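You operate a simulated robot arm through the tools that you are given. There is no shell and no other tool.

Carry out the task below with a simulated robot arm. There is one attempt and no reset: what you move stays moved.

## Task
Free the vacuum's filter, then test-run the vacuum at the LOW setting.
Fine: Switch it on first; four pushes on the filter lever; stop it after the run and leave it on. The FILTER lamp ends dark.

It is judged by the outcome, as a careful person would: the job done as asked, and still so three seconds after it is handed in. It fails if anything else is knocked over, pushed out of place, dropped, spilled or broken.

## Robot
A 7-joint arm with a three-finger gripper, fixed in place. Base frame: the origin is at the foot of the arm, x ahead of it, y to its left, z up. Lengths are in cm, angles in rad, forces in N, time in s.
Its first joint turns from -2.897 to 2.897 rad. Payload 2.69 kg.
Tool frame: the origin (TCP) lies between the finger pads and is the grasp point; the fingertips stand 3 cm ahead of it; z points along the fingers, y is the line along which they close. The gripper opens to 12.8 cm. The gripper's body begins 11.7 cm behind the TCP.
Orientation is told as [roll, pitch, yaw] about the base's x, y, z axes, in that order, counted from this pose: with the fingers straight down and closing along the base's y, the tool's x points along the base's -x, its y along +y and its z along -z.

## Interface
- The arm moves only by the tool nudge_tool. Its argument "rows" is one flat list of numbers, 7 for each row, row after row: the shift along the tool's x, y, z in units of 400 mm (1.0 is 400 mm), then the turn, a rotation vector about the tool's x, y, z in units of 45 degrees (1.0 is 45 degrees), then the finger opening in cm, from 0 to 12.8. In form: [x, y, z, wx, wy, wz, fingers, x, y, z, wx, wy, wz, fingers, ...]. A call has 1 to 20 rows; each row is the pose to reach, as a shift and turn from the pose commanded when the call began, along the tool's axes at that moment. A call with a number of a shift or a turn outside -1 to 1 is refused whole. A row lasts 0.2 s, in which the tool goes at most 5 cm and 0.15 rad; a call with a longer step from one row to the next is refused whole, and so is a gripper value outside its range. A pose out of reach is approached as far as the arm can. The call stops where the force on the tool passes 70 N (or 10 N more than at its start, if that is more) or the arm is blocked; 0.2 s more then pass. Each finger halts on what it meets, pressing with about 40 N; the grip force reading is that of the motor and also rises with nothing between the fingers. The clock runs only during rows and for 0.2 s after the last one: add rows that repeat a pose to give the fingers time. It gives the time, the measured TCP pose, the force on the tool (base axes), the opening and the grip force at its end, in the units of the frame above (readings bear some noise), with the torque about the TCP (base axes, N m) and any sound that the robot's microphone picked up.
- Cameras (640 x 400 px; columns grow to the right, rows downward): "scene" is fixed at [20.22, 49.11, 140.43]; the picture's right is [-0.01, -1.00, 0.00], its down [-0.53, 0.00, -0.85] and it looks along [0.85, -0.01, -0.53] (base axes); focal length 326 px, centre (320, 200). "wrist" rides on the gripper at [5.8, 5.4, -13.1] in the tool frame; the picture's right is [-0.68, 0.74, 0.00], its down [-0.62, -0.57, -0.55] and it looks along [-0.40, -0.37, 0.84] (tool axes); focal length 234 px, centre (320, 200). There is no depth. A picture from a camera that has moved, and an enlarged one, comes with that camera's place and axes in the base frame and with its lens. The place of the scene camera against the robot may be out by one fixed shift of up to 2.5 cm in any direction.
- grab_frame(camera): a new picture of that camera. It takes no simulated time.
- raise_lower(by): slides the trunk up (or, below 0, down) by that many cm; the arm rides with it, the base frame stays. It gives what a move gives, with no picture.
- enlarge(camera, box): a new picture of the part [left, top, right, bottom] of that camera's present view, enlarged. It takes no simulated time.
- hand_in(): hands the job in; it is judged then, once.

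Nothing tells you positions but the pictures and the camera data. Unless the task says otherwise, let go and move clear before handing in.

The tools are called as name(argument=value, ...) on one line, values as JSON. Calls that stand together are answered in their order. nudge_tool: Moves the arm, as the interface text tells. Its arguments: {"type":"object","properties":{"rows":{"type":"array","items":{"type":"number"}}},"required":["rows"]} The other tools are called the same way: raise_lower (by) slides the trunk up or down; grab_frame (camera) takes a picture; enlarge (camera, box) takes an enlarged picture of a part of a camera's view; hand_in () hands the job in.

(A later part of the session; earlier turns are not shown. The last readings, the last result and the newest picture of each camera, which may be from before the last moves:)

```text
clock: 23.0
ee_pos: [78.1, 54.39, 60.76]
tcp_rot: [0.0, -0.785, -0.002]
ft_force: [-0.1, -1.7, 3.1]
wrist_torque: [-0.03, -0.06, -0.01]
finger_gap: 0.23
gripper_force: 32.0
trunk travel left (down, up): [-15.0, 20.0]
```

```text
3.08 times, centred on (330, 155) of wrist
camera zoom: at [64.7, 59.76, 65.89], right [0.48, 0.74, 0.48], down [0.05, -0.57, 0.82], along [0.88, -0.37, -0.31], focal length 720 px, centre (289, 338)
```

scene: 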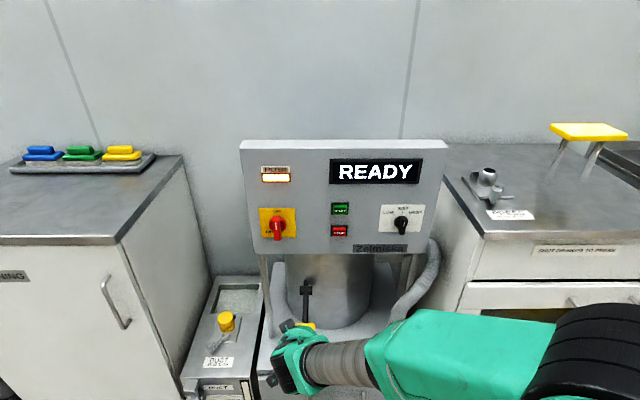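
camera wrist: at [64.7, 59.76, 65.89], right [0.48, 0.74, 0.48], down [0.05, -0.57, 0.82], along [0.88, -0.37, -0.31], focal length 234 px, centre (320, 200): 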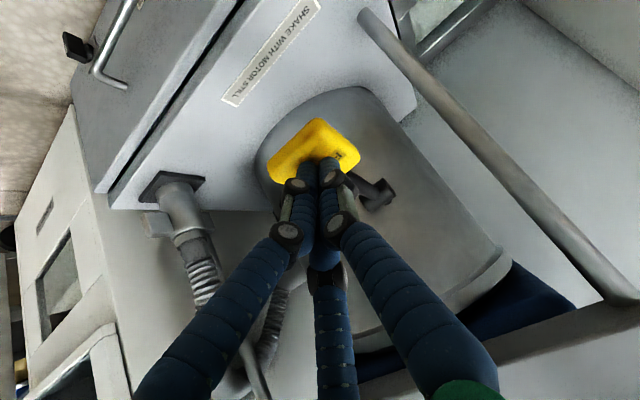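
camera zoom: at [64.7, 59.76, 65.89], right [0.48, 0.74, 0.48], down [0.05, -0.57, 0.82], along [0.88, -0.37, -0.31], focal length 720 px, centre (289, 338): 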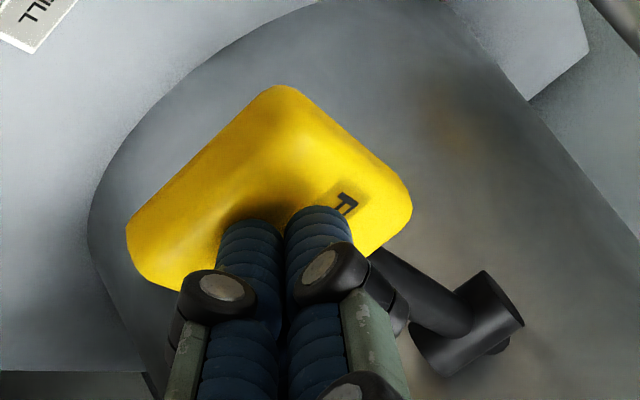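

The lamp is clearly lit. I'll continue this same push a little further, 1.5 cm, to feel for an end stop.

nudge_tool(rows=[0.0088, 0, 0.0088, 0, 0, 0, 0, 0.0177, 0, 0.0177, 0, 0, 0, 0, 0.0265, 0, 0.0265, 0, 0, 0, 0])

enlarge(camera="scene", box=[240, 140, 350, 350])

```text
clock: 23.8
ee_pos: [78.04, 54.37, 59.18]
tcp_rot: [0.001, -0.784, -0.001]
ft_force: [0.0, 0.6, 3.5]
wrist_torque: [0.01, -0.04, 0.02]
finger_gap: 0.19
gripper_force: 31.2
trunk travel left (down, up): [-15.0, 20.0]
```

```text
1.90 times, centred on (295, 245) of scene
camera zoom: at [20.22, 49.11, 140.43], right [-0.01, -1.0, 0.0], down [-0.53, 0.0, -0.85], along [0.85, -0.01, -0.53], focal length 621 px, centre (368, 114)
```

zoom: 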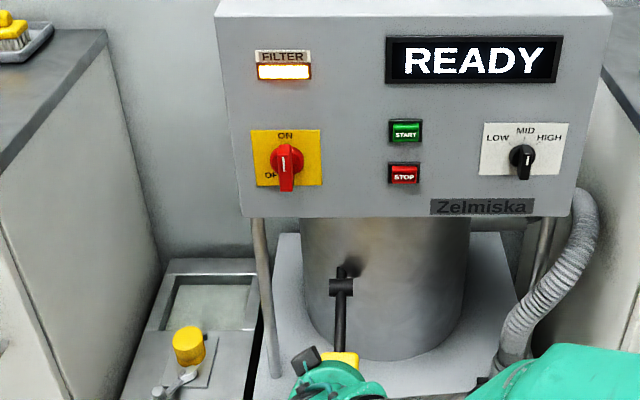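

Still only about 3.5 N, with no stop felt. I'll carry on a little further in small steps.

nudge_tool(rows=[0.0088, 0, 0.0088, 0, 0, 0, 0, 0.0177, 0, 0.0177, 0, 0, 0, 0])

grab_frame(camera="wrist")

```text
clock: 24.4
ee_pos: [78.03, 54.38, 58.24]
tcp_rot: [0.0, -0.785, 0.001]
ft_force: [0.8, -0.5, 3.7]
wrist_torque: [-0.04, -0.08, 0.04]
finger_gap: 0.24
gripper_force: 31.3
trunk travel left (down, up): [-15.0, 20.0]
```

```text
taken
camera wrist: at [64.69, 59.7, 63.44], right [0.48, 0.74, 0.48], down [0.05, -0.57, 0.82], along [0.88, -0.37, -0.31], focal length 234 px, centre (320, 200)
```

wrist: 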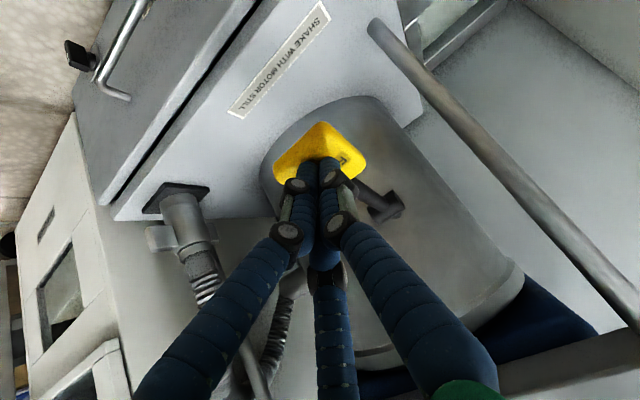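

Still only spring force, so I'll go another 1.5 cm.

nudge_tool(rows=[0.0088, 0, 0.0088, 0, 0, 0, 0, 0.0177, 0, 0.0177, 0, 0, 0, 0, 0.0265, 0, 0.0265, 0, 0, 0, 0])

grab_frame(camera="scene")

grab_frame(camera="wrist")

```text
clock: 25.2
ee_pos: [77.98, 54.31, 56.6]
tcp_rot: [0.0, -0.783, 0.002]
ft_force: [-4.2, 0.3, 3.2]
wrist_torque: [-0.02, 0.06, -0.04]
finger_gap: 0.2
gripper_force: 31.7
trunk travel left (down, up): [-15.0, 20.0]
```

```text
taken
```

scene: 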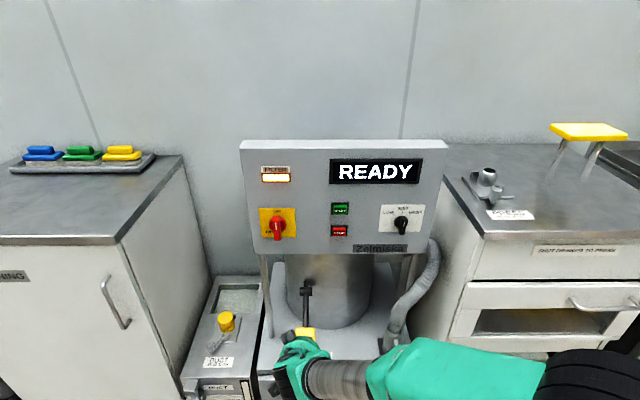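

```text
taken
camera wrist: at [64.67, 59.68, 61.74], right [0.48, 0.74, 0.48], down [0.05, -0.57, 0.82], along [0.88, -0.37, -0.31], focal length 234 px, centre (320, 200)
```

wrist: 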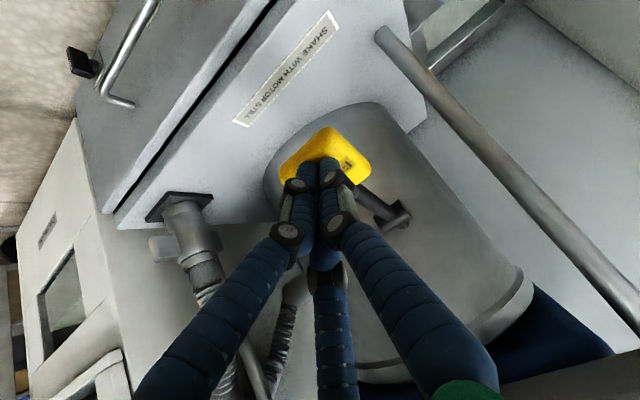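

The contact now pushes the tool outward slightly because the pad is swinging along its arc. That is a deep push, so I'll lift back up and see how the lever and lamp respond.

nudge_tool(rows=[-0.035, 0, -0.035, 0, 0, 0, 0, -0.07, 0, -0.07, 0, 0, 0, 0, -0.105, 0, -0.105, 0, 0, 0, 0, -0.14, 0, -0.14, 0, 0, 0, 0, -0.175, 0, -0.175, 0, 0, 0, 0, -0.175, 0, -0.175, 0, 0, 0, 0])

grab_frame(camera="wrist")

enlarge(camera="scene", box=[240, 140, 450, 350])

```text
clock: 26.6
ee_pos: [78.17, 54.23, 66.36]
tcp_rot: [0.0, -0.786, 0.0]
ft_force: [0.4, -1.2, 0.4]
wrist_torque: [0.0, 0.0, 0.02]
finger_gap: 0.2
gripper_force: 30.9
trunk travel left (down, up): [-15.0, 20.0]
```

```text
taken
camera wrist: at [64.81, 59.69, 71.7], right [0.48, 0.74, 0.48], down [0.05, -0.57, 0.82], along [0.88, -0.37, -0.31], focal length 234 px, centre (320, 200)
```

wrist: 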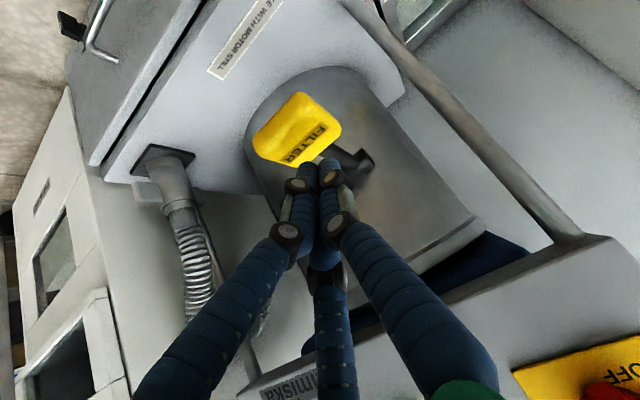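

```text
1.90 times, centred on (345, 245) of scene
camera zoom: at [20.22, 49.11, 140.43], right [-0.01, -1.0, 0.0], down [-0.53, 0.0, -0.85], along [0.85, -0.01, -0.53], focal length 621 px, centre (272, 114)
```

zoom: 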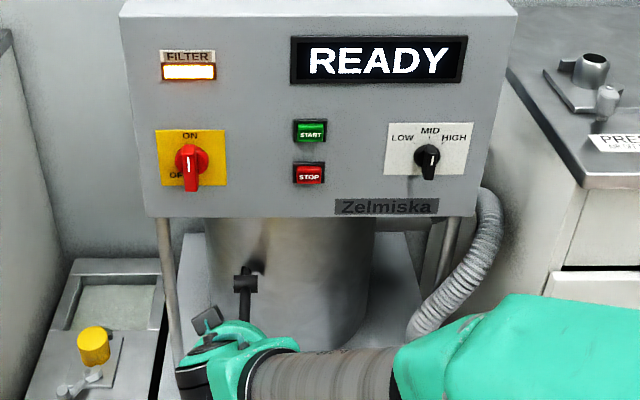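

The lever sprang back to rest and the lamp stays lit, so that counts as push 1. I'll make push 2 at a similar depth, return up, and check the lamp.

nudge_tool(rows=[0.04, 0, 0.04, 0, 0, 0, 0, 0.06, 0, 0.06, 0, 0, 0, 0, 0.08, 0, 0.08, 0, 0, 0, 0, 0.1, 0, 0.1, 0, 0, 0, 0, 0.12, 0, 0.12, 0, 0, 0, 0, 0.145, 0, 0.145, 0, 0, 0, 0, 0.145, 0, 0.145, 0, 0, 0, 0])

enlarge(camera="scene", box=[240, 140, 450, 350])

nudge_tool(rows=[-0.04, 0, -0.04, 0, 0, 0, 0, -0.08, 0, -0.08, 0, 0, 0, 0, -0.12, 0, -0.12, 0, 0, 0, 0, -0.145, 0, -0.145, 0, 0, 0, 0, -0.145, 0, -0.145, 0, 0, 0, 0])

enlarge(camera="scene", box=[240, 140, 450, 350])

grab_frame(camera="wrist")

```text
clock: 28.2
ee_pos: [78.16, 54.52, 58.33]
tcp_rot: [-0.001, -0.786, 0.001]
ft_force: [-2.5, 0.0, 3.2]
wrist_torque: [0.0, 0.01, -0.01]
finger_gap: 0.21
gripper_force: 31.2
trunk travel left (down, up): [-15.0, 20.0]
```

```text
1.90 times, centred on (345, 245) of scene
camera zoom: at [20.22, 49.11, 140.43], right [-0.01, -1.0, 0.0], down [-0.53, 0.0, -0.85], along [0.85, -0.01, -0.53], focal length 621 px, centre (272, 114)
```

zoom: 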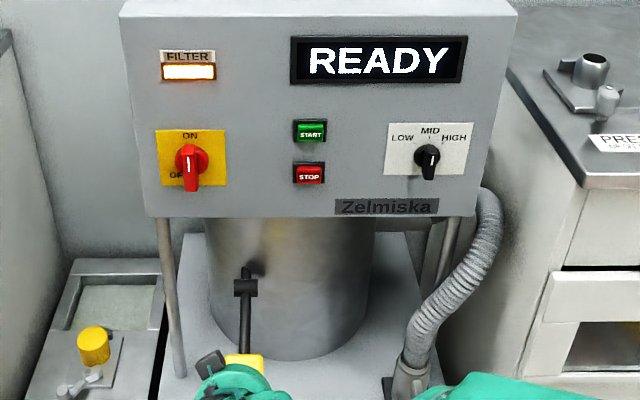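

```text
clock: 29.4
ee_pos: [78.04, 54.24, 66.53]
tcp_rot: [0.0, -0.786, 0.001]
ft_force: [0.8, -0.1, -0.4]
wrist_torque: [-0.01, -0.03, -0.02]
finger_gap: 0.19
gripper_force: 31.9
trunk travel left (down, up): [-15.0, 20.0]
```

```text
1.90 times, centred on (345, 245) of scene
camera zoom: at [20.22, 49.11, 140.43], right [-0.01, -1.0, 0.0], down [-0.53, 0.0, -0.85], along [0.85, -0.01, -0.53], focal length 621 px, centre (272, 114)
```

zoom: 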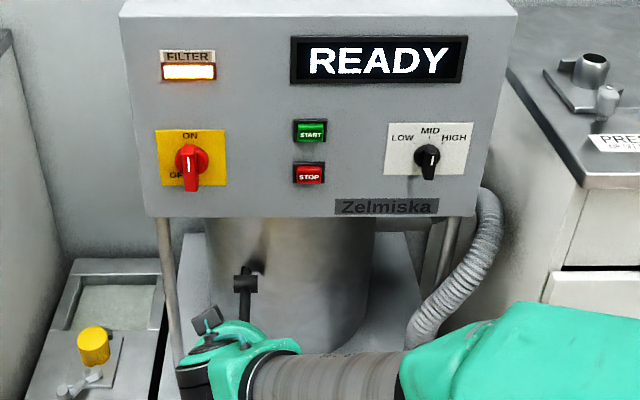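

```text
taken
camera wrist: at [64.73, 59.68, 71.78], right [0.48, 0.74, 0.48], down [0.05, -0.57, 0.82], along [0.88, -0.37, -0.31], focal length 234 px, centre (320, 200)
```

wrist: 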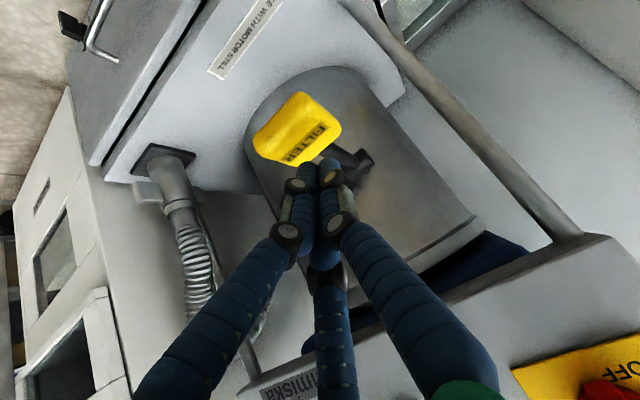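

The lamp is still lit after push 2 and the lever is back at rest. Now push 3, with the same stroke.

nudge_tool(rows=[0.04, 0, 0.04, 0, 0, 0, 0, 0.06, 0, 0.06, 0, 0, 0, 0, 0.08, 0, 0.08, 0, 0, 0, 0, 0.1, 0, 0.1, 0, 0, 0, 0, 0.12, 0, 0.12, 0, 0, 0, 0, 0.145, 0, 0.145, 0, 0, 0, 0, 0.145, 0, 0.145, 0, 0, 0, 0])

enlarge(camera="scene", box=[240, 140, 450, 350])

nudge_tool(rows=[-0.04, 0, -0.04, 0, 0, 0, 0, -0.08, 0, -0.08, 0, 0, 0, 0, -0.12, 0, -0.12, 0, 0, 0, 0, -0.145, 0, -0.145, 0, 0, 0, 0, -0.145, 0, -0.145, 0, 0, 0, 0])

enlarge(camera="scene", box=[240, 140, 450, 350])

grab_frame(camera="wrist")

```text
clock: 31.0
ee_pos: [77.84, 54.24, 58.49]
tcp_rot: [-0.002, -0.787, 0.0]
ft_force: [-1.2, 0.5, 3.5]
wrist_torque: [0.0, 0.02, 0.04]
finger_gap: 0.22
gripper_force: 31.4
trunk travel left (down, up): [-15.0, 20.0]
```

```text
1.90 times, centred on (345, 245) of scene
camera zoom: at [20.22, 49.11, 140.43], right [-0.01, -1.0, 0.0], down [-0.53, 0.0, -0.85], along [0.85, -0.01, -0.53], focal length 621 px, centre (272, 114)
```

zoom: 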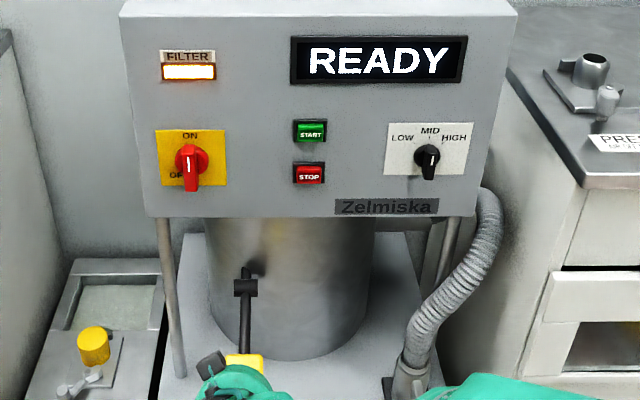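

```text
clock: 32.2
ee_pos: [78.18, 54.39, 66.69]
tcp_rot: [0.0, -0.784, 0.001]
ft_force: [0.1, 0.0, -0.6]
wrist_torque: [-0.02, 0.02, -0.01]
finger_gap: 0.2
gripper_force: 30.8
trunk travel left (down, up): [-15.0, 20.0]
```

```text
1.90 times, centred on (345, 245) of scene
camera zoom: at [20.22, 49.11, 140.43], right [-0.01, -1.0, 0.0], down [-0.53, 0.0, -0.85], along [0.85, -0.01, -0.53], focal length 621 px, centre (272, 114)
```

zoom: 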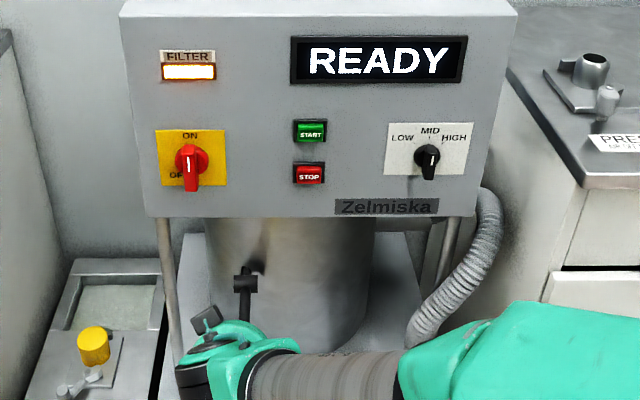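

```text
taken
camera wrist: at [64.78, 59.77, 71.82], right [0.48, 0.74, 0.48], down [0.05, -0.57, 0.82], along [0.88, -0.37, -0.31], focal length 234 px, centre (320, 200)
```

wrist: 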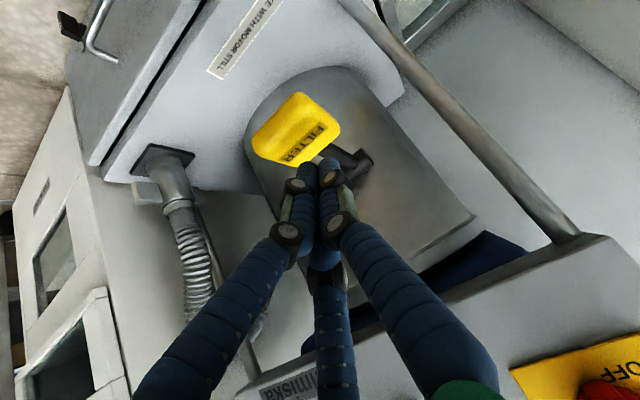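

The lamp is still lit after three pushes. Now push 4, with the same stroke, and then a look at the lamp.

nudge_tool(rows=[0.04, 0, 0.04, 0, 0, 0, 0, 0.06, 0, 0.06, 0, 0, 0, 0, 0.08, 0, 0.08, 0, 0, 0, 0, 0.1, 0, 0.1, 0, 0, 0, 0, 0.12, 0, 0.12, 0, 0, 0, 0, 0.145, 0, 0.145, 0, 0, 0, 0, 0.145, 0, 0.145, 0, 0, 0, 0])

enlarge(camera="scene", box=[240, 140, 450, 350])

nudge_tool(rows=[-0.04, 0, -0.04, 0, 0, 0, 0, -0.08, 0, -0.08, 0, 0, 0, 0, -0.12, 0, -0.12, 0, 0, 0, 0, -0.145, 0, -0.145, 0, 0, 0, 0, -0.145, 0, -0.145, 0, 0, 0, 0])

enlarge(camera="scene", box=[240, 140, 450, 350])

grab_frame(camera="wrist")

```text
clock: 33.8
ee_pos: [78.04, 54.17, 58.43]
tcp_rot: [0.0, -0.785, -0.001]
ft_force: [-0.7, 0.0, 2.9]
wrist_torque: [0.02, 0.0, 0.02]
finger_gap: 0.2
gripper_force: 31.6
trunk travel left (down, up): [-15.0, 20.0]
```

```text
1.90 times, centred on (345, 245) of scene
camera zoom: at [20.22, 49.11, 140.43], right [-0.01, -1.0, 0.0], down [-0.53, 0.0, -0.85], along [0.85, -0.01, -0.53], focal length 621 px, centre (272, 114)
```

zoom: 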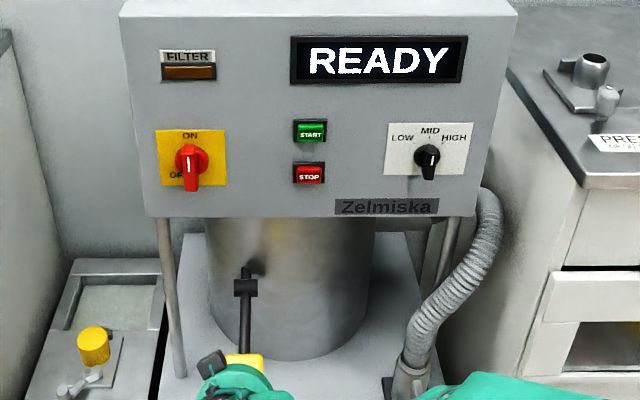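

```text
clock: 35.0
ee_pos: [78.1, 54.22, 66.72]
tcp_rot: [0.0, -0.785, -0.001]
ft_force: [0.5, -0.6, 1.0]
wrist_torque: [0.02, -0.02, -0.02]
finger_gap: 0.21
gripper_force: 31.9
trunk travel left (down, up): [-15.0, 20.0]
```

```text
1.90 times, centred on (345, 245) of scene
camera zoom: at [20.22, 49.11, 140.43], right [-0.01, -1.0, 0.0], down [-0.53, 0.0, -0.85], along [0.85, -0.01, -0.53], focal length 621 px, centre (272, 114)
```

zoom: 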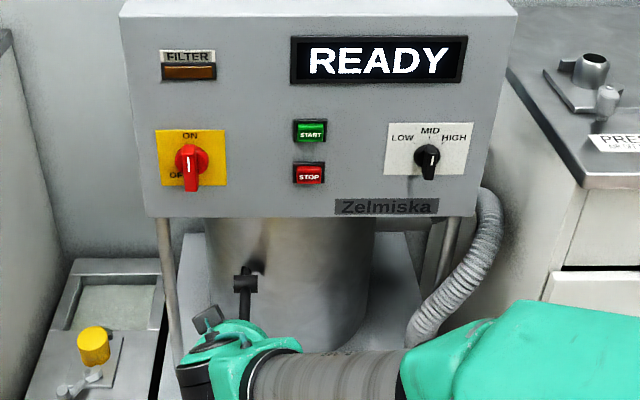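

```text
taken
camera wrist: at [64.82, 59.61, 71.87], right [0.48, 0.74, 0.48], down [0.05, -0.57, 0.82], along [0.88, -0.37, -0.31], focal length 234 px, centre (320, 200)
```

wrist: 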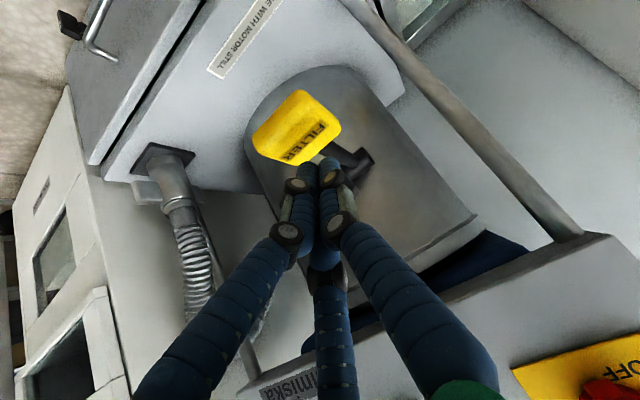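

The lamp went dark on the fourth push and the lever is back at rest. Next is the selector: I'll back away from the lever and come level in front of the knob.

nudge_tool(rows=[-0.024, -0.02, -0.0825, 0, 0, 0, 0, -0.048, -0.06, -0.165, 0, 0, 0, 0, -0.072, -0.11, -0.2475, 0, 0, 0, 0, -0.096, -0.16, -0.33, 0, 0, 0, 0, -0.12, -0.21, -0.4125, 0, 0, 0, 0, -0.142, -0.25, -0.495, 0, 0, 0, 0, -0.142, -0.25, -0.495, 0, 0, 0, 0])

nudge_tool(rows=[-0.019, -0.065, -0.019, 0, -0.1667, 0, 0, -0.038, -0.13, -0.038, 0, -0.3333, 0, 0, -0.057, -0.195, -0.057, 0, -0.5, 0, 0, -0.076, -0.26, -0.076, 0, -0.6667, 0, 0, -0.095, -0.325, -0.095, 0, -0.8333, 0, 1, -0.113, -0.39, -0.113, 0, -1, 0, 2, -0.113, -0.39, -0.113, 0, -1, 0, 4, -0.113, -0.39, -0.113, 0, -1, 0, 5, -0.113, -0.39, -0.113, 0, -1, 0, 5])

grab_frame(camera="wrist")

grab_frame(camera="scene")

```text
clock: 36.6
ee_pos: [67.99, 44.31, 84.69]
tcp_rot: [0.002, -0.785, 0.001]
ft_force: [-0.4, 0.2, 0.3]
wrist_torque: [0.06, -0.01, 0.03]
finger_gap: 0.22
gripper_force: 31.9
trunk travel left (down, up): [-15.0, 20.0]
```

```text
clock: 38.6
ee_pos: [68.02, 28.68, 91.11]
tcp_rot: [-2.949, -1.571, 2.951]
ft_force: [-0.6, 0.0, -0.1]
wrist_torque: [0.0, 0.01, 0.02]
finger_gap: 5.01
gripper_force: 0.1
trunk travel left (down, up): [-15.0, 20.0]
```

```text
taken
camera wrist: at [54.98, 34.12, 85.31], right [0.0, 0.74, 0.68], down [-0.55, -0.57, 0.62], along [0.84, -0.37, 0.4], focal length 234 px, centre (320, 200)
```

wrist: 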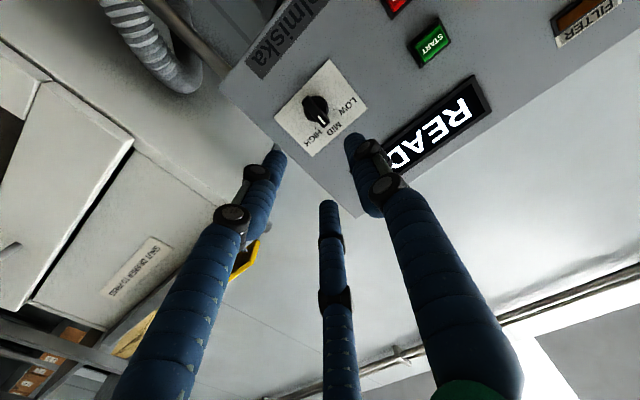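

```text
taken
```

scene: 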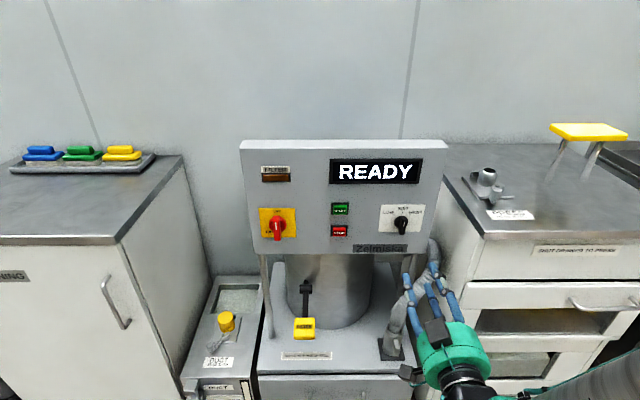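

enlarge(camera="wrist", box=[260, 40, 390, 160])

```text
3.33 times, centred on (325, 100) of wrist
camera zoom: at [54.98, 34.12, 85.31], right [0.0, 0.74, 0.68], down [-0.55, -0.57, 0.62], along [0.84, -0.37, 0.4], focal length 781 px, centre (303, 533)
```

zoom: 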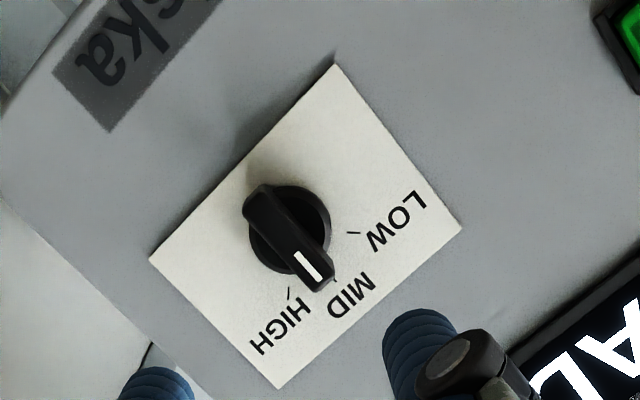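

The knob axis is at (y 28.7, z 90.35), its bar front is at x≈88.2, and it points to MID. LOW is 45° to the left. I'll advance the open fingers around the bar with the tips at x≈89.3.

nudge_tool(rows=[0.019, 0, 0.09, 0, 0, 0, 5, 0.019, 0, 0.18, 0, 0, 0, 5, 0.019, 0, 0.27, 0, 0, 0, 5, 0.019, 0, 0.34, 0, 0, 0, 5, 0.019, 0, 0.4, 0, 0, 0, 5, 0.019, 0, 0.43, 0, 0, 0, 5, 0.019, 0, 0.4575, 0, 0, 0, 5, 0.019, 0, 0.4575, 0, 0, 0, 5])

grab_frame(camera="wrist")

enlarge(camera="scene", box=[350, 160, 460, 270])

```text
clock: 40.4
ee_pos: [86.5, 28.75, 90.26]
tcp_rot: [0.118, -1.57, -0.121]
ft_force: [0.7, -0.3, -0.5]
wrist_torque: [-0.01, -0.01, -0.01]
finger_gap: 5.0
gripper_force: 0.0
trunk travel left (down, up): [-15.0, 20.0]
```

```text
taken
camera wrist: at [73.29, 34.14, 84.46], right [0.0, 0.74, 0.68], down [-0.55, -0.57, 0.62], along [0.84, -0.37, 0.4], focal length 234 px, centre (320, 200)
```

wrist: 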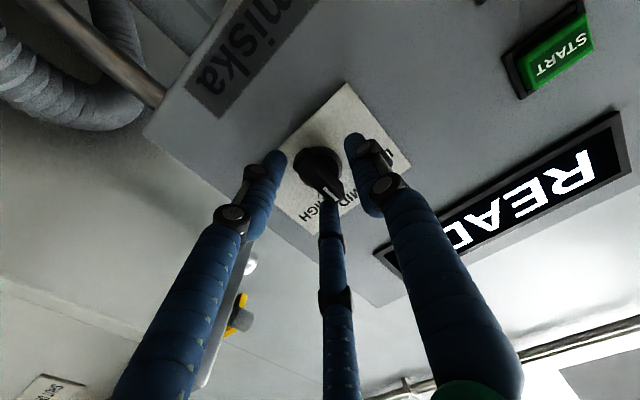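

```text
3.64 times, centred on (405, 215) of scene
camera zoom: at [20.22, 49.11, 140.43], right [-0.01, -1.0, 0.0], down [-0.53, 0.0, -0.85], along [0.85, -0.01, -0.53], focal length 1186 px, centre (11, 146)
```

zoom: 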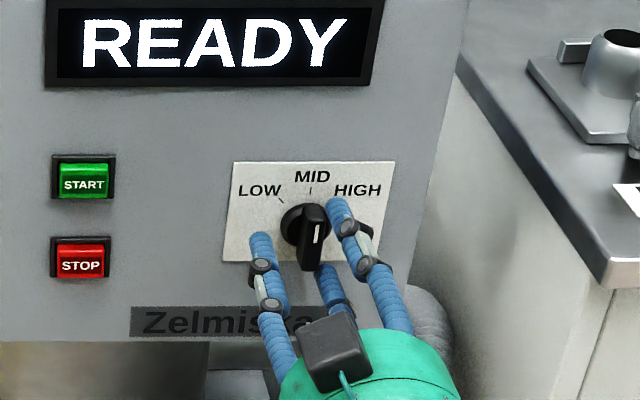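

The bar is between the fingers and nothing is touching. I'll close gently on it.

nudge_tool(rows=[0, 0, 0, 0, 0, 0, 4, 0, 0, 0, 0, 0, 0, 3, 0, 0, 0, 0, 0, 0, 2, 0, 0, 0, 0, 0, 0, 1, 0, 0, 0, 0, 0, 0, 0.5, 0, 0, 0, 0, 0, 0, 0.5])

grab_frame(camera="wrist")

enlarge(camera="scene", box=[350, 160, 460, 270])

```text
clock: 41.8
ee_pos: [86.16, 28.39, 89.74]
tcp_rot: [-0.16, -1.562, 0.156]
ft_force: [-5.6, -31.5, -32.1]
wrist_torque: [0.23, 0.93, -1.02]
finger_gap: 3.05
gripper_force: 18.9
trunk travel left (down, up): [-15.0, 20.0]
```

```text
taken
camera wrist: at [73.11, 33.84, 83.98], right [0.01, 0.74, 0.68], down [-0.54, -0.56, 0.62], along [0.84, -0.37, 0.4], focal length 234 px, centre (320, 200)
```

wrist: 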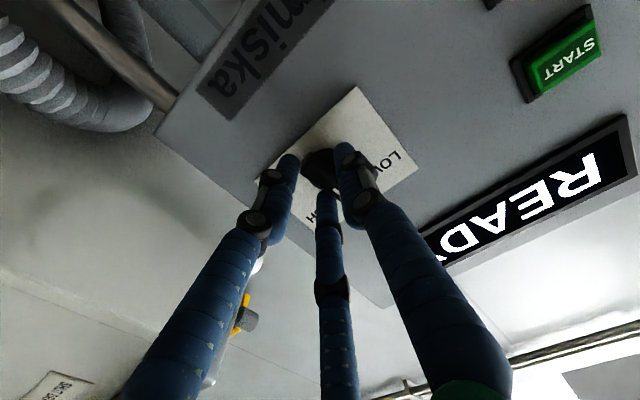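

```text
3.64 times, centred on (405, 215) of scene
camera zoom: at [20.22, 49.11, 140.43], right [-0.01, -1.0, 0.0], down [-0.53, 0.0, -0.85], along [0.85, -0.01, -0.53], focal length 1186 px, centre (11, 146)
```

zoom: 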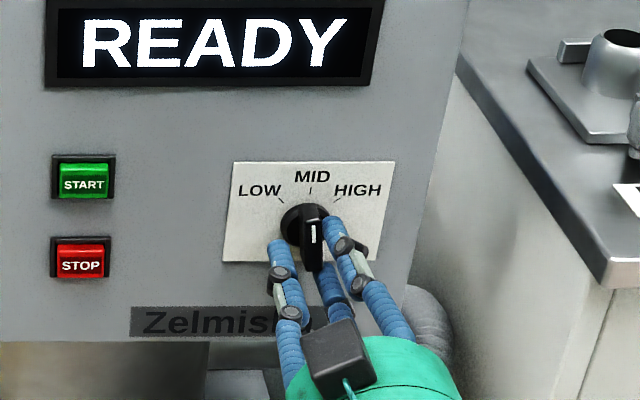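

The grip is off-centre: the gap is 3 cm and the tool was pushed right and down, so the knob sits slightly lower and to the right of my estimate. I'll shift toward it and let the grip settle before turning.

nudge_tool(rows=[0.0075, -0.0075, 0, 0, 0, 0, 0.5, 0.015, -0.015, 0, 0, 0, 0, 0.5, 0.015, -0.015, 0, 0, 0, 0, 0.5, 0.015, -0.015, 0, 0, 0, 0, 0.5])

grab_frame(camera="wrist")

enlarge(camera="scene", box=[370, 180, 440, 260])

```text
clock: 42.8
ee_pos: [86.34, 28.18, 89.61]
tcp_rot: [-0.183, -1.569, 0.182]
ft_force: [-13.5, -15.6, -28.6]
wrist_torque: [0.08, 0.9, -0.43]
finger_gap: 2.58
gripper_force: 15.6
trunk travel left (down, up): [-15.0, 20.0]
```

```text
taken
camera wrist: at [73.29, 33.51, 83.78], right [0.0, 0.74, 0.68], down [-0.55, -0.57, 0.62], along [0.84, -0.37, 0.4], focal length 234 px, centre (320, 200)
```

wrist: 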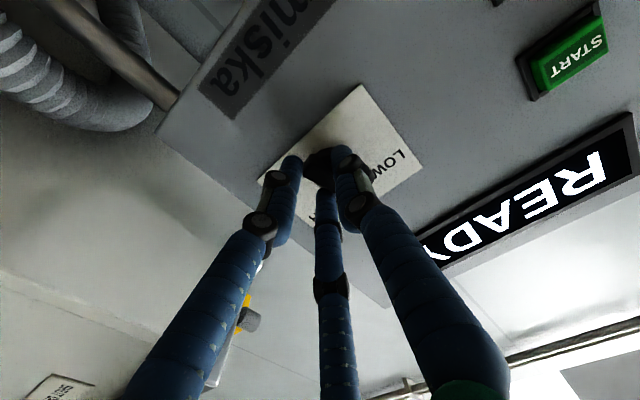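

```text
5.00 times, centred on (405, 220) of scene
camera zoom: at [20.22, 49.11, 140.43], right [-0.01, -1.0, 0.0], down [-0.53, 0.0, -0.85], along [0.85, -0.01, -0.53], focal length 1630 px, centre (-105, 100)
```

zoom: 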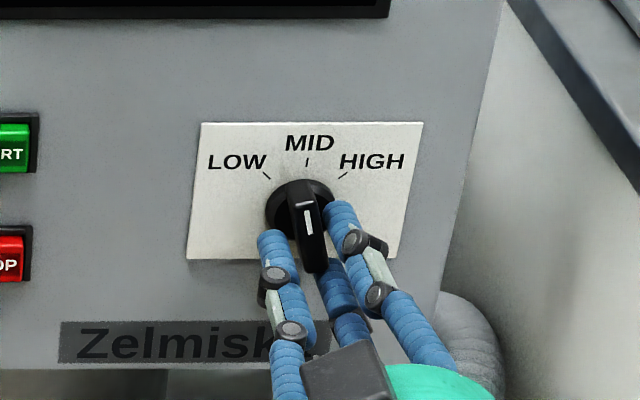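

The knob is now held and has already begun to lean toward LOW. I'll turn the tool −45° about the knob axis.

nudge_tool(rows=[-0.003, 0.002, 0, 0, 0, -0.1, 0.5, -0.005, 0.004, 0, 0, 0, -0.2, 0.5, -0.0075, 0.005, 0, 0, 0, -0.3, 0.5, -0.0075, 0.005, 0, 0, 0, -0.4, 0.5, -0.0075, 0.005, 0, 0, 0, -0.5, 0.5, -0.0075, 0.005, 0, 0, 0, -0.6, 0.5, -0.0075, 0.005, 0, 0, 0, -0.7, 0.5, -0.0075, 0.005, 0, 0, 0, -0.8, 0.5])

grab_frame(camera="wrist")

enlarge(camera="scene", box=[370, 180, 440, 260])

```text
clock: 44.6
ee_pos: [86.37, 28.08, 89.85]
tcp_rot: [-1.568, -0.942, 1.567]
ft_force: [-19.3, -39.5, -22.4]
wrist_torque: [1.02, 0.47, -1.06]
finger_gap: 3.25
gripper_force: 20.9
trunk travel left (down, up): [-15.0, 20.0]
```

```text
taken
camera wrist: at [73.33, 29.01, 82.07], right [0.0, 0.99, 0.11], down [-0.55, -0.09, 0.83], along [0.84, -0.06, 0.54], focal length 234 px, centre (320, 200)
```

wrist: 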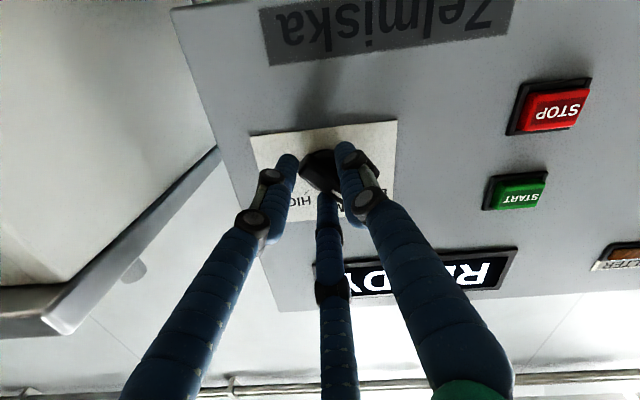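

```text
5.00 times, centred on (405, 220) of scene
camera zoom: at [20.22, 49.11, 140.43], right [-0.01, -1.0, 0.0], down [-0.53, 0.0, -0.85], along [0.85, -0.01, -0.53], focal length 1630 px, centre (-105, 100)
```

zoom: 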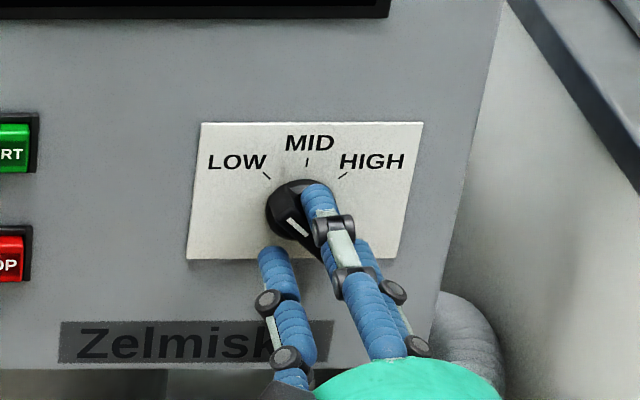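

The knob's mark now points upper-left, toward LOW. I'll add the last few degrees and then release to look at it.

nudge_tool(rows=[0, 0, 0, 0, 0, -0.1, 0.5, 0, 0, 0, 0, 0, -0.2, 0.5, 0, 0, 0, 0, 0, -0.2, 0.5])

enlarge(camera="scene", box=[370, 180, 440, 260])

```text
clock: 45.4
ee_pos: [86.66, 27.93, 90.39]
tcp_rot: [-1.576, -0.789, 1.572]
ft_force: [-8.3, -55.3, 2.6]
wrist_torque: [0.36, -0.12, -1.47]
finger_gap: 2.86
gripper_force: 17.6
trunk travel left (down, up): [-15.0, 20.0]
```

```text
5.00 times, centred on (405, 220) of scene
camera zoom: at [20.22, 49.11, 140.43], right [-0.01, -1.0, 0.0], down [-0.53, 0.0, -0.85], along [0.85, -0.01, -0.53], focal length 1630 px, centre (-105, 100)
```

zoom: 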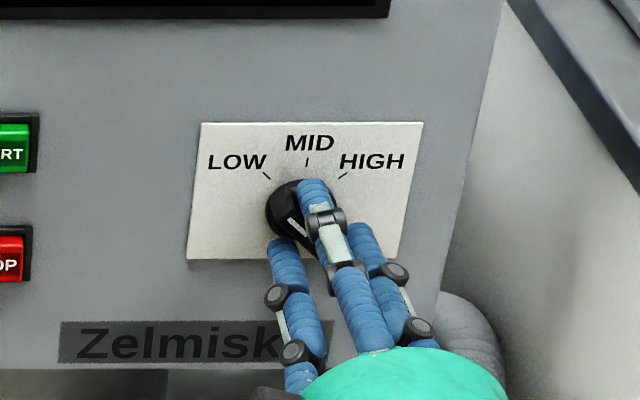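

The knob is at or very near LOW. I'll ease off, open the fingers and back straight out to check it.

nudge_tool(rows=[0.005, -0.005, 0, 0, 0, 0, 2, 0.005, -0.005, 0, 0, 0, 0, 3.5, 0.005, -0.005, 0, 0, 0, 0, 5, 0.005, -0.005, 0, 0, 0, 0, 5.5, 0.005, -0.005, 0, 0, 0, 0, 5.5, 0.005, -0.005, -0.05, 0, 0, 0, 5.5, 0.005, -0.005, -0.1, 0, 0, 0, 5.5, 0.005, -0.005, -0.2, 0, 0, 0, 5.5, 0.005, -0.005, -0.3, 0, 0, 0, 5.5, 0.005, -0.005, -0.4, 0, 0, 0, 5.5, 0.005, -0.005, -0.45, 0, 0, 0, 5.5, 0.005, -0.005, -0.45, 0, 0, 0, 5.5])

enlarge(camera="scene", box=[370, 180, 440, 260])

grab_frame(camera="wrist")

grab_frame(camera="scene")

```text
clock: 48.0
ee_pos: [68.42, 28.06, 89.99]
tcp_rot: [-1.569, -0.785, 1.571]
ft_force: [-0.9, 0.9, -0.5]
wrist_torque: [-0.02, 0.01, -0.01]
finger_gap: 5.48
gripper_force: 0.0
trunk travel left (down, up): [-15.0, 20.0]
```

```text
5.00 times, centred on (405, 220) of scene
camera zoom: at [20.22, 49.11, 140.43], right [-0.01, -1.0, 0.0], down [-0.53, 0.0, -0.85], along [0.85, -0.01, -0.53], focal length 1630 px, centre (-105, 100)
```

zoom: 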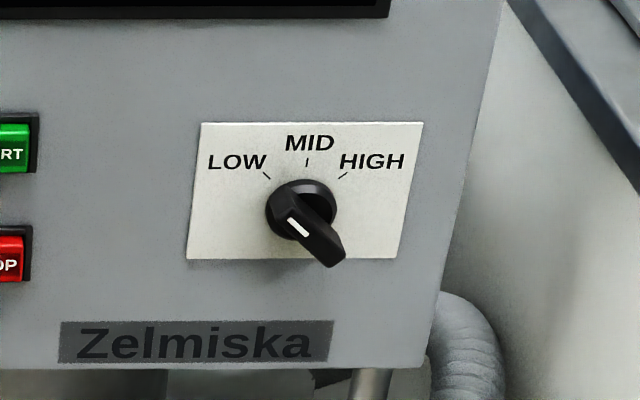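

```text
taken
camera wrist: at [55.28, 27.71, 82.13], right [0.0, 1.0, -0.04], down [-0.55, 0.04, 0.84], along [0.84, 0.02, 0.55], focal length 234 px, centre (320, 200)
```

wrist: 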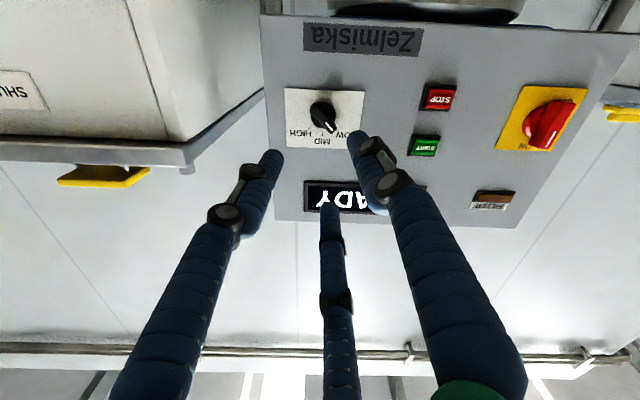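

```text
taken
```

scene: 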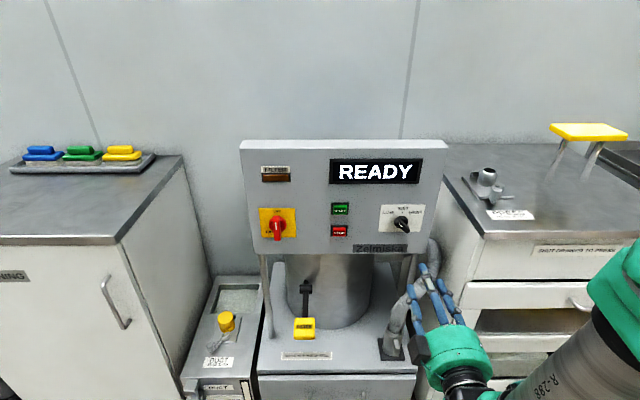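

enlarge(camera="wrist", box=[275, 80, 375, 160])

enlarge(camera="wrist", box=[390, 60, 610, 220])

```text
5.00 times, centred on (325, 120) of wrist
camera zoom: at [55.28, 27.71, 82.13], right [0.0, 1.0, -0.04], down [-0.55, 0.04, 0.84], along [0.84, 0.02, 0.55], focal length 1171 px, centre (295, 600)
```

zoom: 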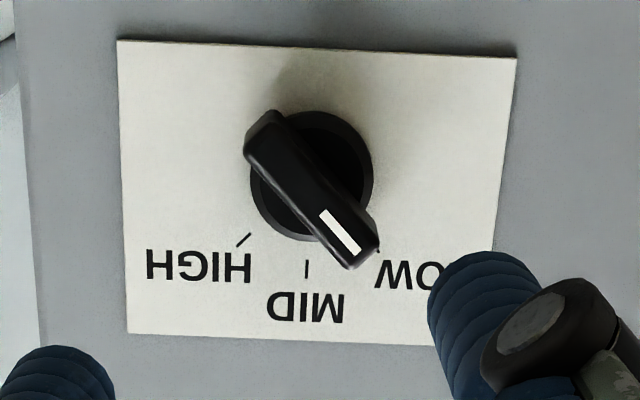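

```text
2.50 times, centred on (500, 140) of wrist
camera zoom: at [55.28, 27.71, 82.13], right [0.0, 1.0, -0.04], down [-0.55, 0.04, 0.84], along [0.84, 0.02, 0.55], focal length 585 px, centre (-130, 350)
```

zoom: 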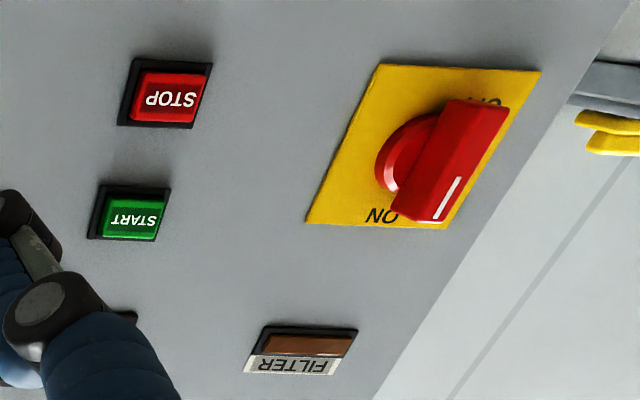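

The mark lines up with the LOW tick, both about 40° left of vertical, and the lamp is dark with the display on READY. START is at (y 44.6, z 94.3). I'll close the fingers and line up in front of it.

nudge_tool(rows=[-0.073, 0.044, 0.018, 0, 0, 0, 3, -0.147, 0.088, 0.036, 0, 0, 0, 1, -0.22, 0.132, 0.054, 0, 0, 0, 0, -0.294, 0.176, 0.072, 0, 0, 0, 0, -0.3677, 0.219, 0.09, 0, 0, 0, 0, -0.3677, 0.219, 0.19, 0, 0, 0, 0, -0.3677, 0.219, 0.29, 0, 0, 0, 0, -0.3677, 0.219, 0.29, 0, 0, 0, 0])

grab_frame(camera="wrist")

enlarge(camera="scene", box=[240, 140, 450, 350])

```text
clock: 49.8
ee_pos: [79.89, 44.58, 94.15]
tcp_rot: [-1.569, -0.785, 1.568]
ft_force: [0.6, -0.2, -0.9]
wrist_torque: [0.03, -0.03, 0.04]
finger_gap: 0.21
gripper_force: 31.5
trunk travel left (down, up): [-15.0, 20.0]
```

```text
taken
camera wrist: at [66.87, 44.36, 86.36], right [0.0, 1.0, -0.04], down [-0.55, 0.04, 0.84], along [0.84, 0.02, 0.55], focal length 234 px, centre (320, 200)
```

wrist: 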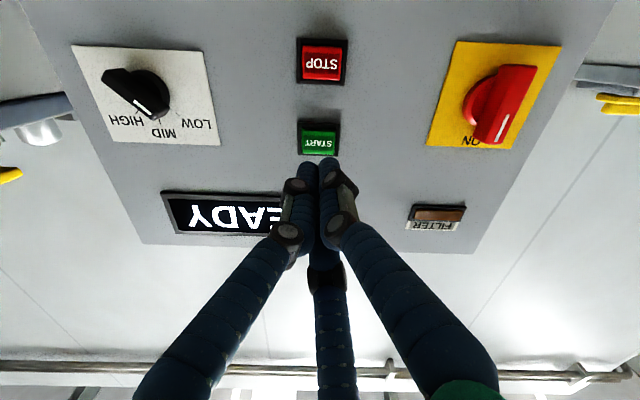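

```text
1.90 times, centred on (345, 245) of scene
camera zoom: at [20.22, 49.11, 140.43], right [-0.01, -1.0, 0.0], down [-0.53, 0.0, -0.85], along [0.85, -0.01, -0.53], focal length 621 px, centre (272, 114)
```

zoom: 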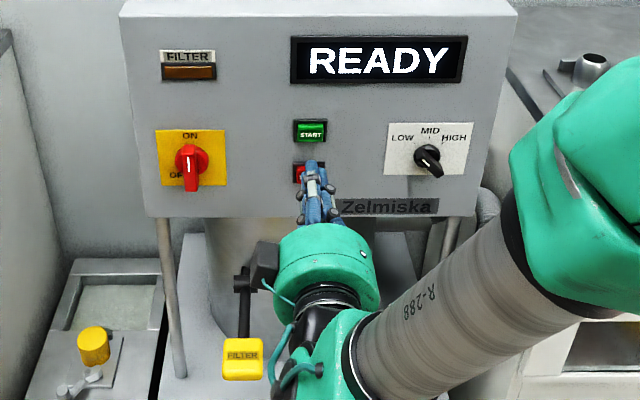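

The tip is lined up with START. I'll advance to just in front of the button, then press slowly.

nudge_tool(rows=[0, -0.002, 0.05, 0, 0, 0, 0, 0, -0.002, 0.1, 0, 0, 0, 0, 0, -0.002, 0.14, 0, 0, 0, 0, 0, -0.002, 0.15, 0, 0, 0, 0, 0, -0.002, 0.16, 0, 0, 0, 0, 0, -0.002, 0.17, 0, 0, 0, 0])

grab_frame(camera="wrist")

enlarge(camera="scene", box=[240, 140, 450, 350])

```text
clock: 51.2
ee_pos: [86.91, 44.6, 94.26]
tcp_rot: [-1.571, -0.785, 1.571]
ft_force: [0.1, 0.7, -0.9]
wrist_torque: [-0.03, 0.0, 0.0]
finger_gap: 0.2
gripper_force: 31.2
trunk travel left (down, up): [-15.0, 20.0]
```

```text
taken
camera wrist: at [73.8, 44.24, 86.4], right [0.0, 1.0, -0.04], down [-0.55, 0.04, 0.84], along [0.84, 0.02, 0.55], focal length 234 px, centre (320, 200)
```

wrist: 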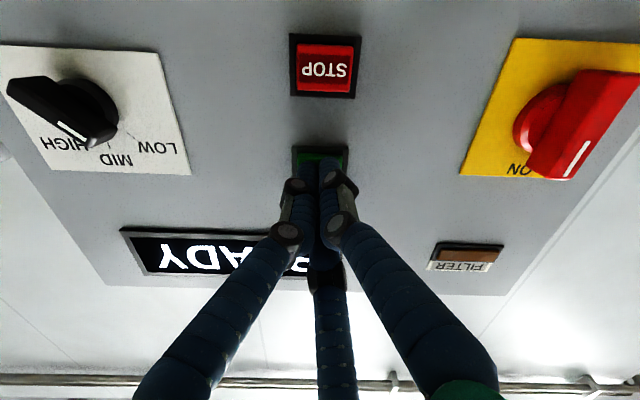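

```text
1.90 times, centred on (345, 245) of scene
camera zoom: at [20.22, 49.11, 140.43], right [-0.01, -1.0, 0.0], down [-0.53, 0.0, -0.85], along [0.85, -0.01, -0.53], focal length 621 px, centre (272, 114)
```

zoom: 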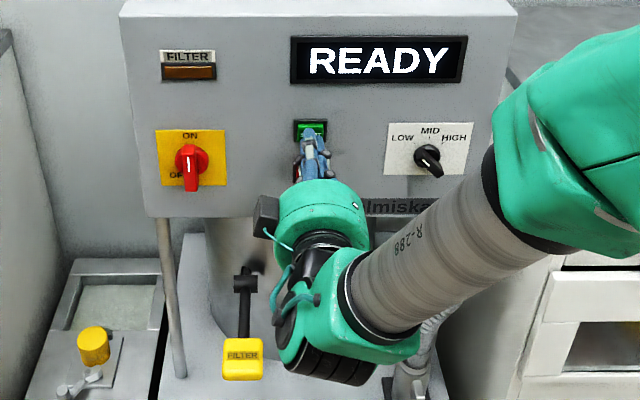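

No contact yet with the tip at x≈89.9. I'll press in small steps of 0.3 cm.

nudge_tool(rows=[0, 0, 0.0075, 0, 0, 0, 0, 0, 0, 0.015, 0, 0, 0, 0, 0, 0, 0.0225, 0, 0, 0, 0])

enlarge(camera="scene", box=[240, 140, 450, 350])

```text
clock: 52.0
ee_pos: [87.82, 44.34, 94.22]
tcp_rot: [-1.57, -0.785, 1.571]
ft_force: [-4.0, 1.6, 0.9]
wrist_torque: [0.03, -0.02, 0.05]
finger_gap: 0.6
gripper_force: 31.5
trunk travel left (down, up): [-15.0, 20.0]
heard: click
```

```text
1.90 times, centred on (345, 245) of scene
camera zoom: at [20.22, 49.11, 140.43], right [-0.01, -1.0, 0.0], down [-0.53, 0.0, -0.85], along [0.85, -0.01, -0.53], focal length 621 px, centre (272, 114)
```

zoom: 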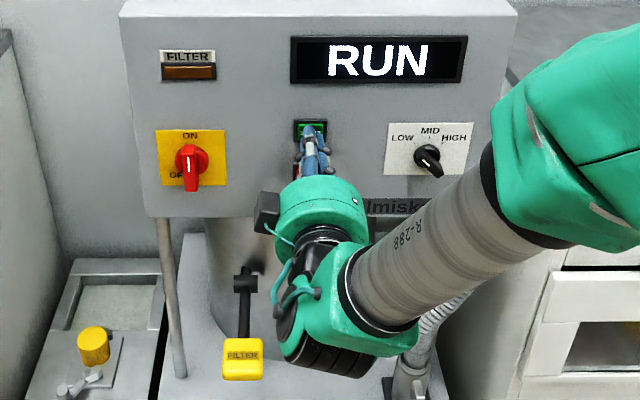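

There was a click and the display reads RUN. I'll back off the button and let it run for a while, watching the display.

nudge_tool(rows=[0, 0, -0.05, 0, 0, 0, 0, 0, 0, -0.125, 0, 0, 0, 0, 0, 0, -0.125, 0, 0, 0, 0, 0, 0, -0.125, 0, 0, 0, 0])

enlarge(camera="scene", box=[240, 140, 450, 350])

```text
clock: 53.0
ee_pos: [82.78, 44.55, 94.31]
tcp_rot: [-1.571, -0.784, 1.57]
ft_force: [0.7, -0.2, 0.1]
wrist_torque: [0.01, 0.01, 0.02]
finger_gap: 0.19
gripper_force: 30.8
trunk travel left (down, up): [-15.0, 20.0]
```

```text
1.90 times, centred on (345, 245) of scene
camera zoom: at [20.22, 49.11, 140.43], right [-0.01, -1.0, 0.0], down [-0.53, 0.0, -0.85], along [0.85, -0.01, -0.53], focal length 621 px, centre (272, 114)
```

zoom: 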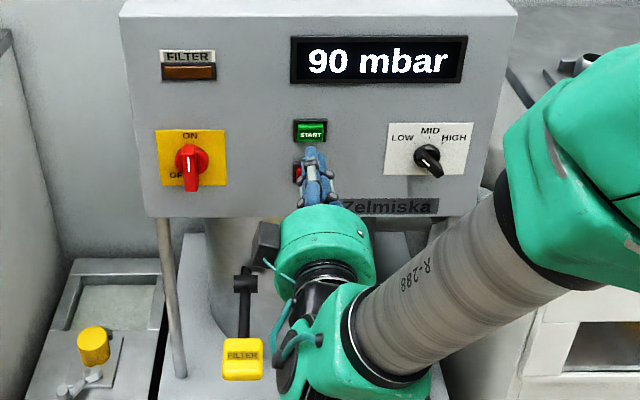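

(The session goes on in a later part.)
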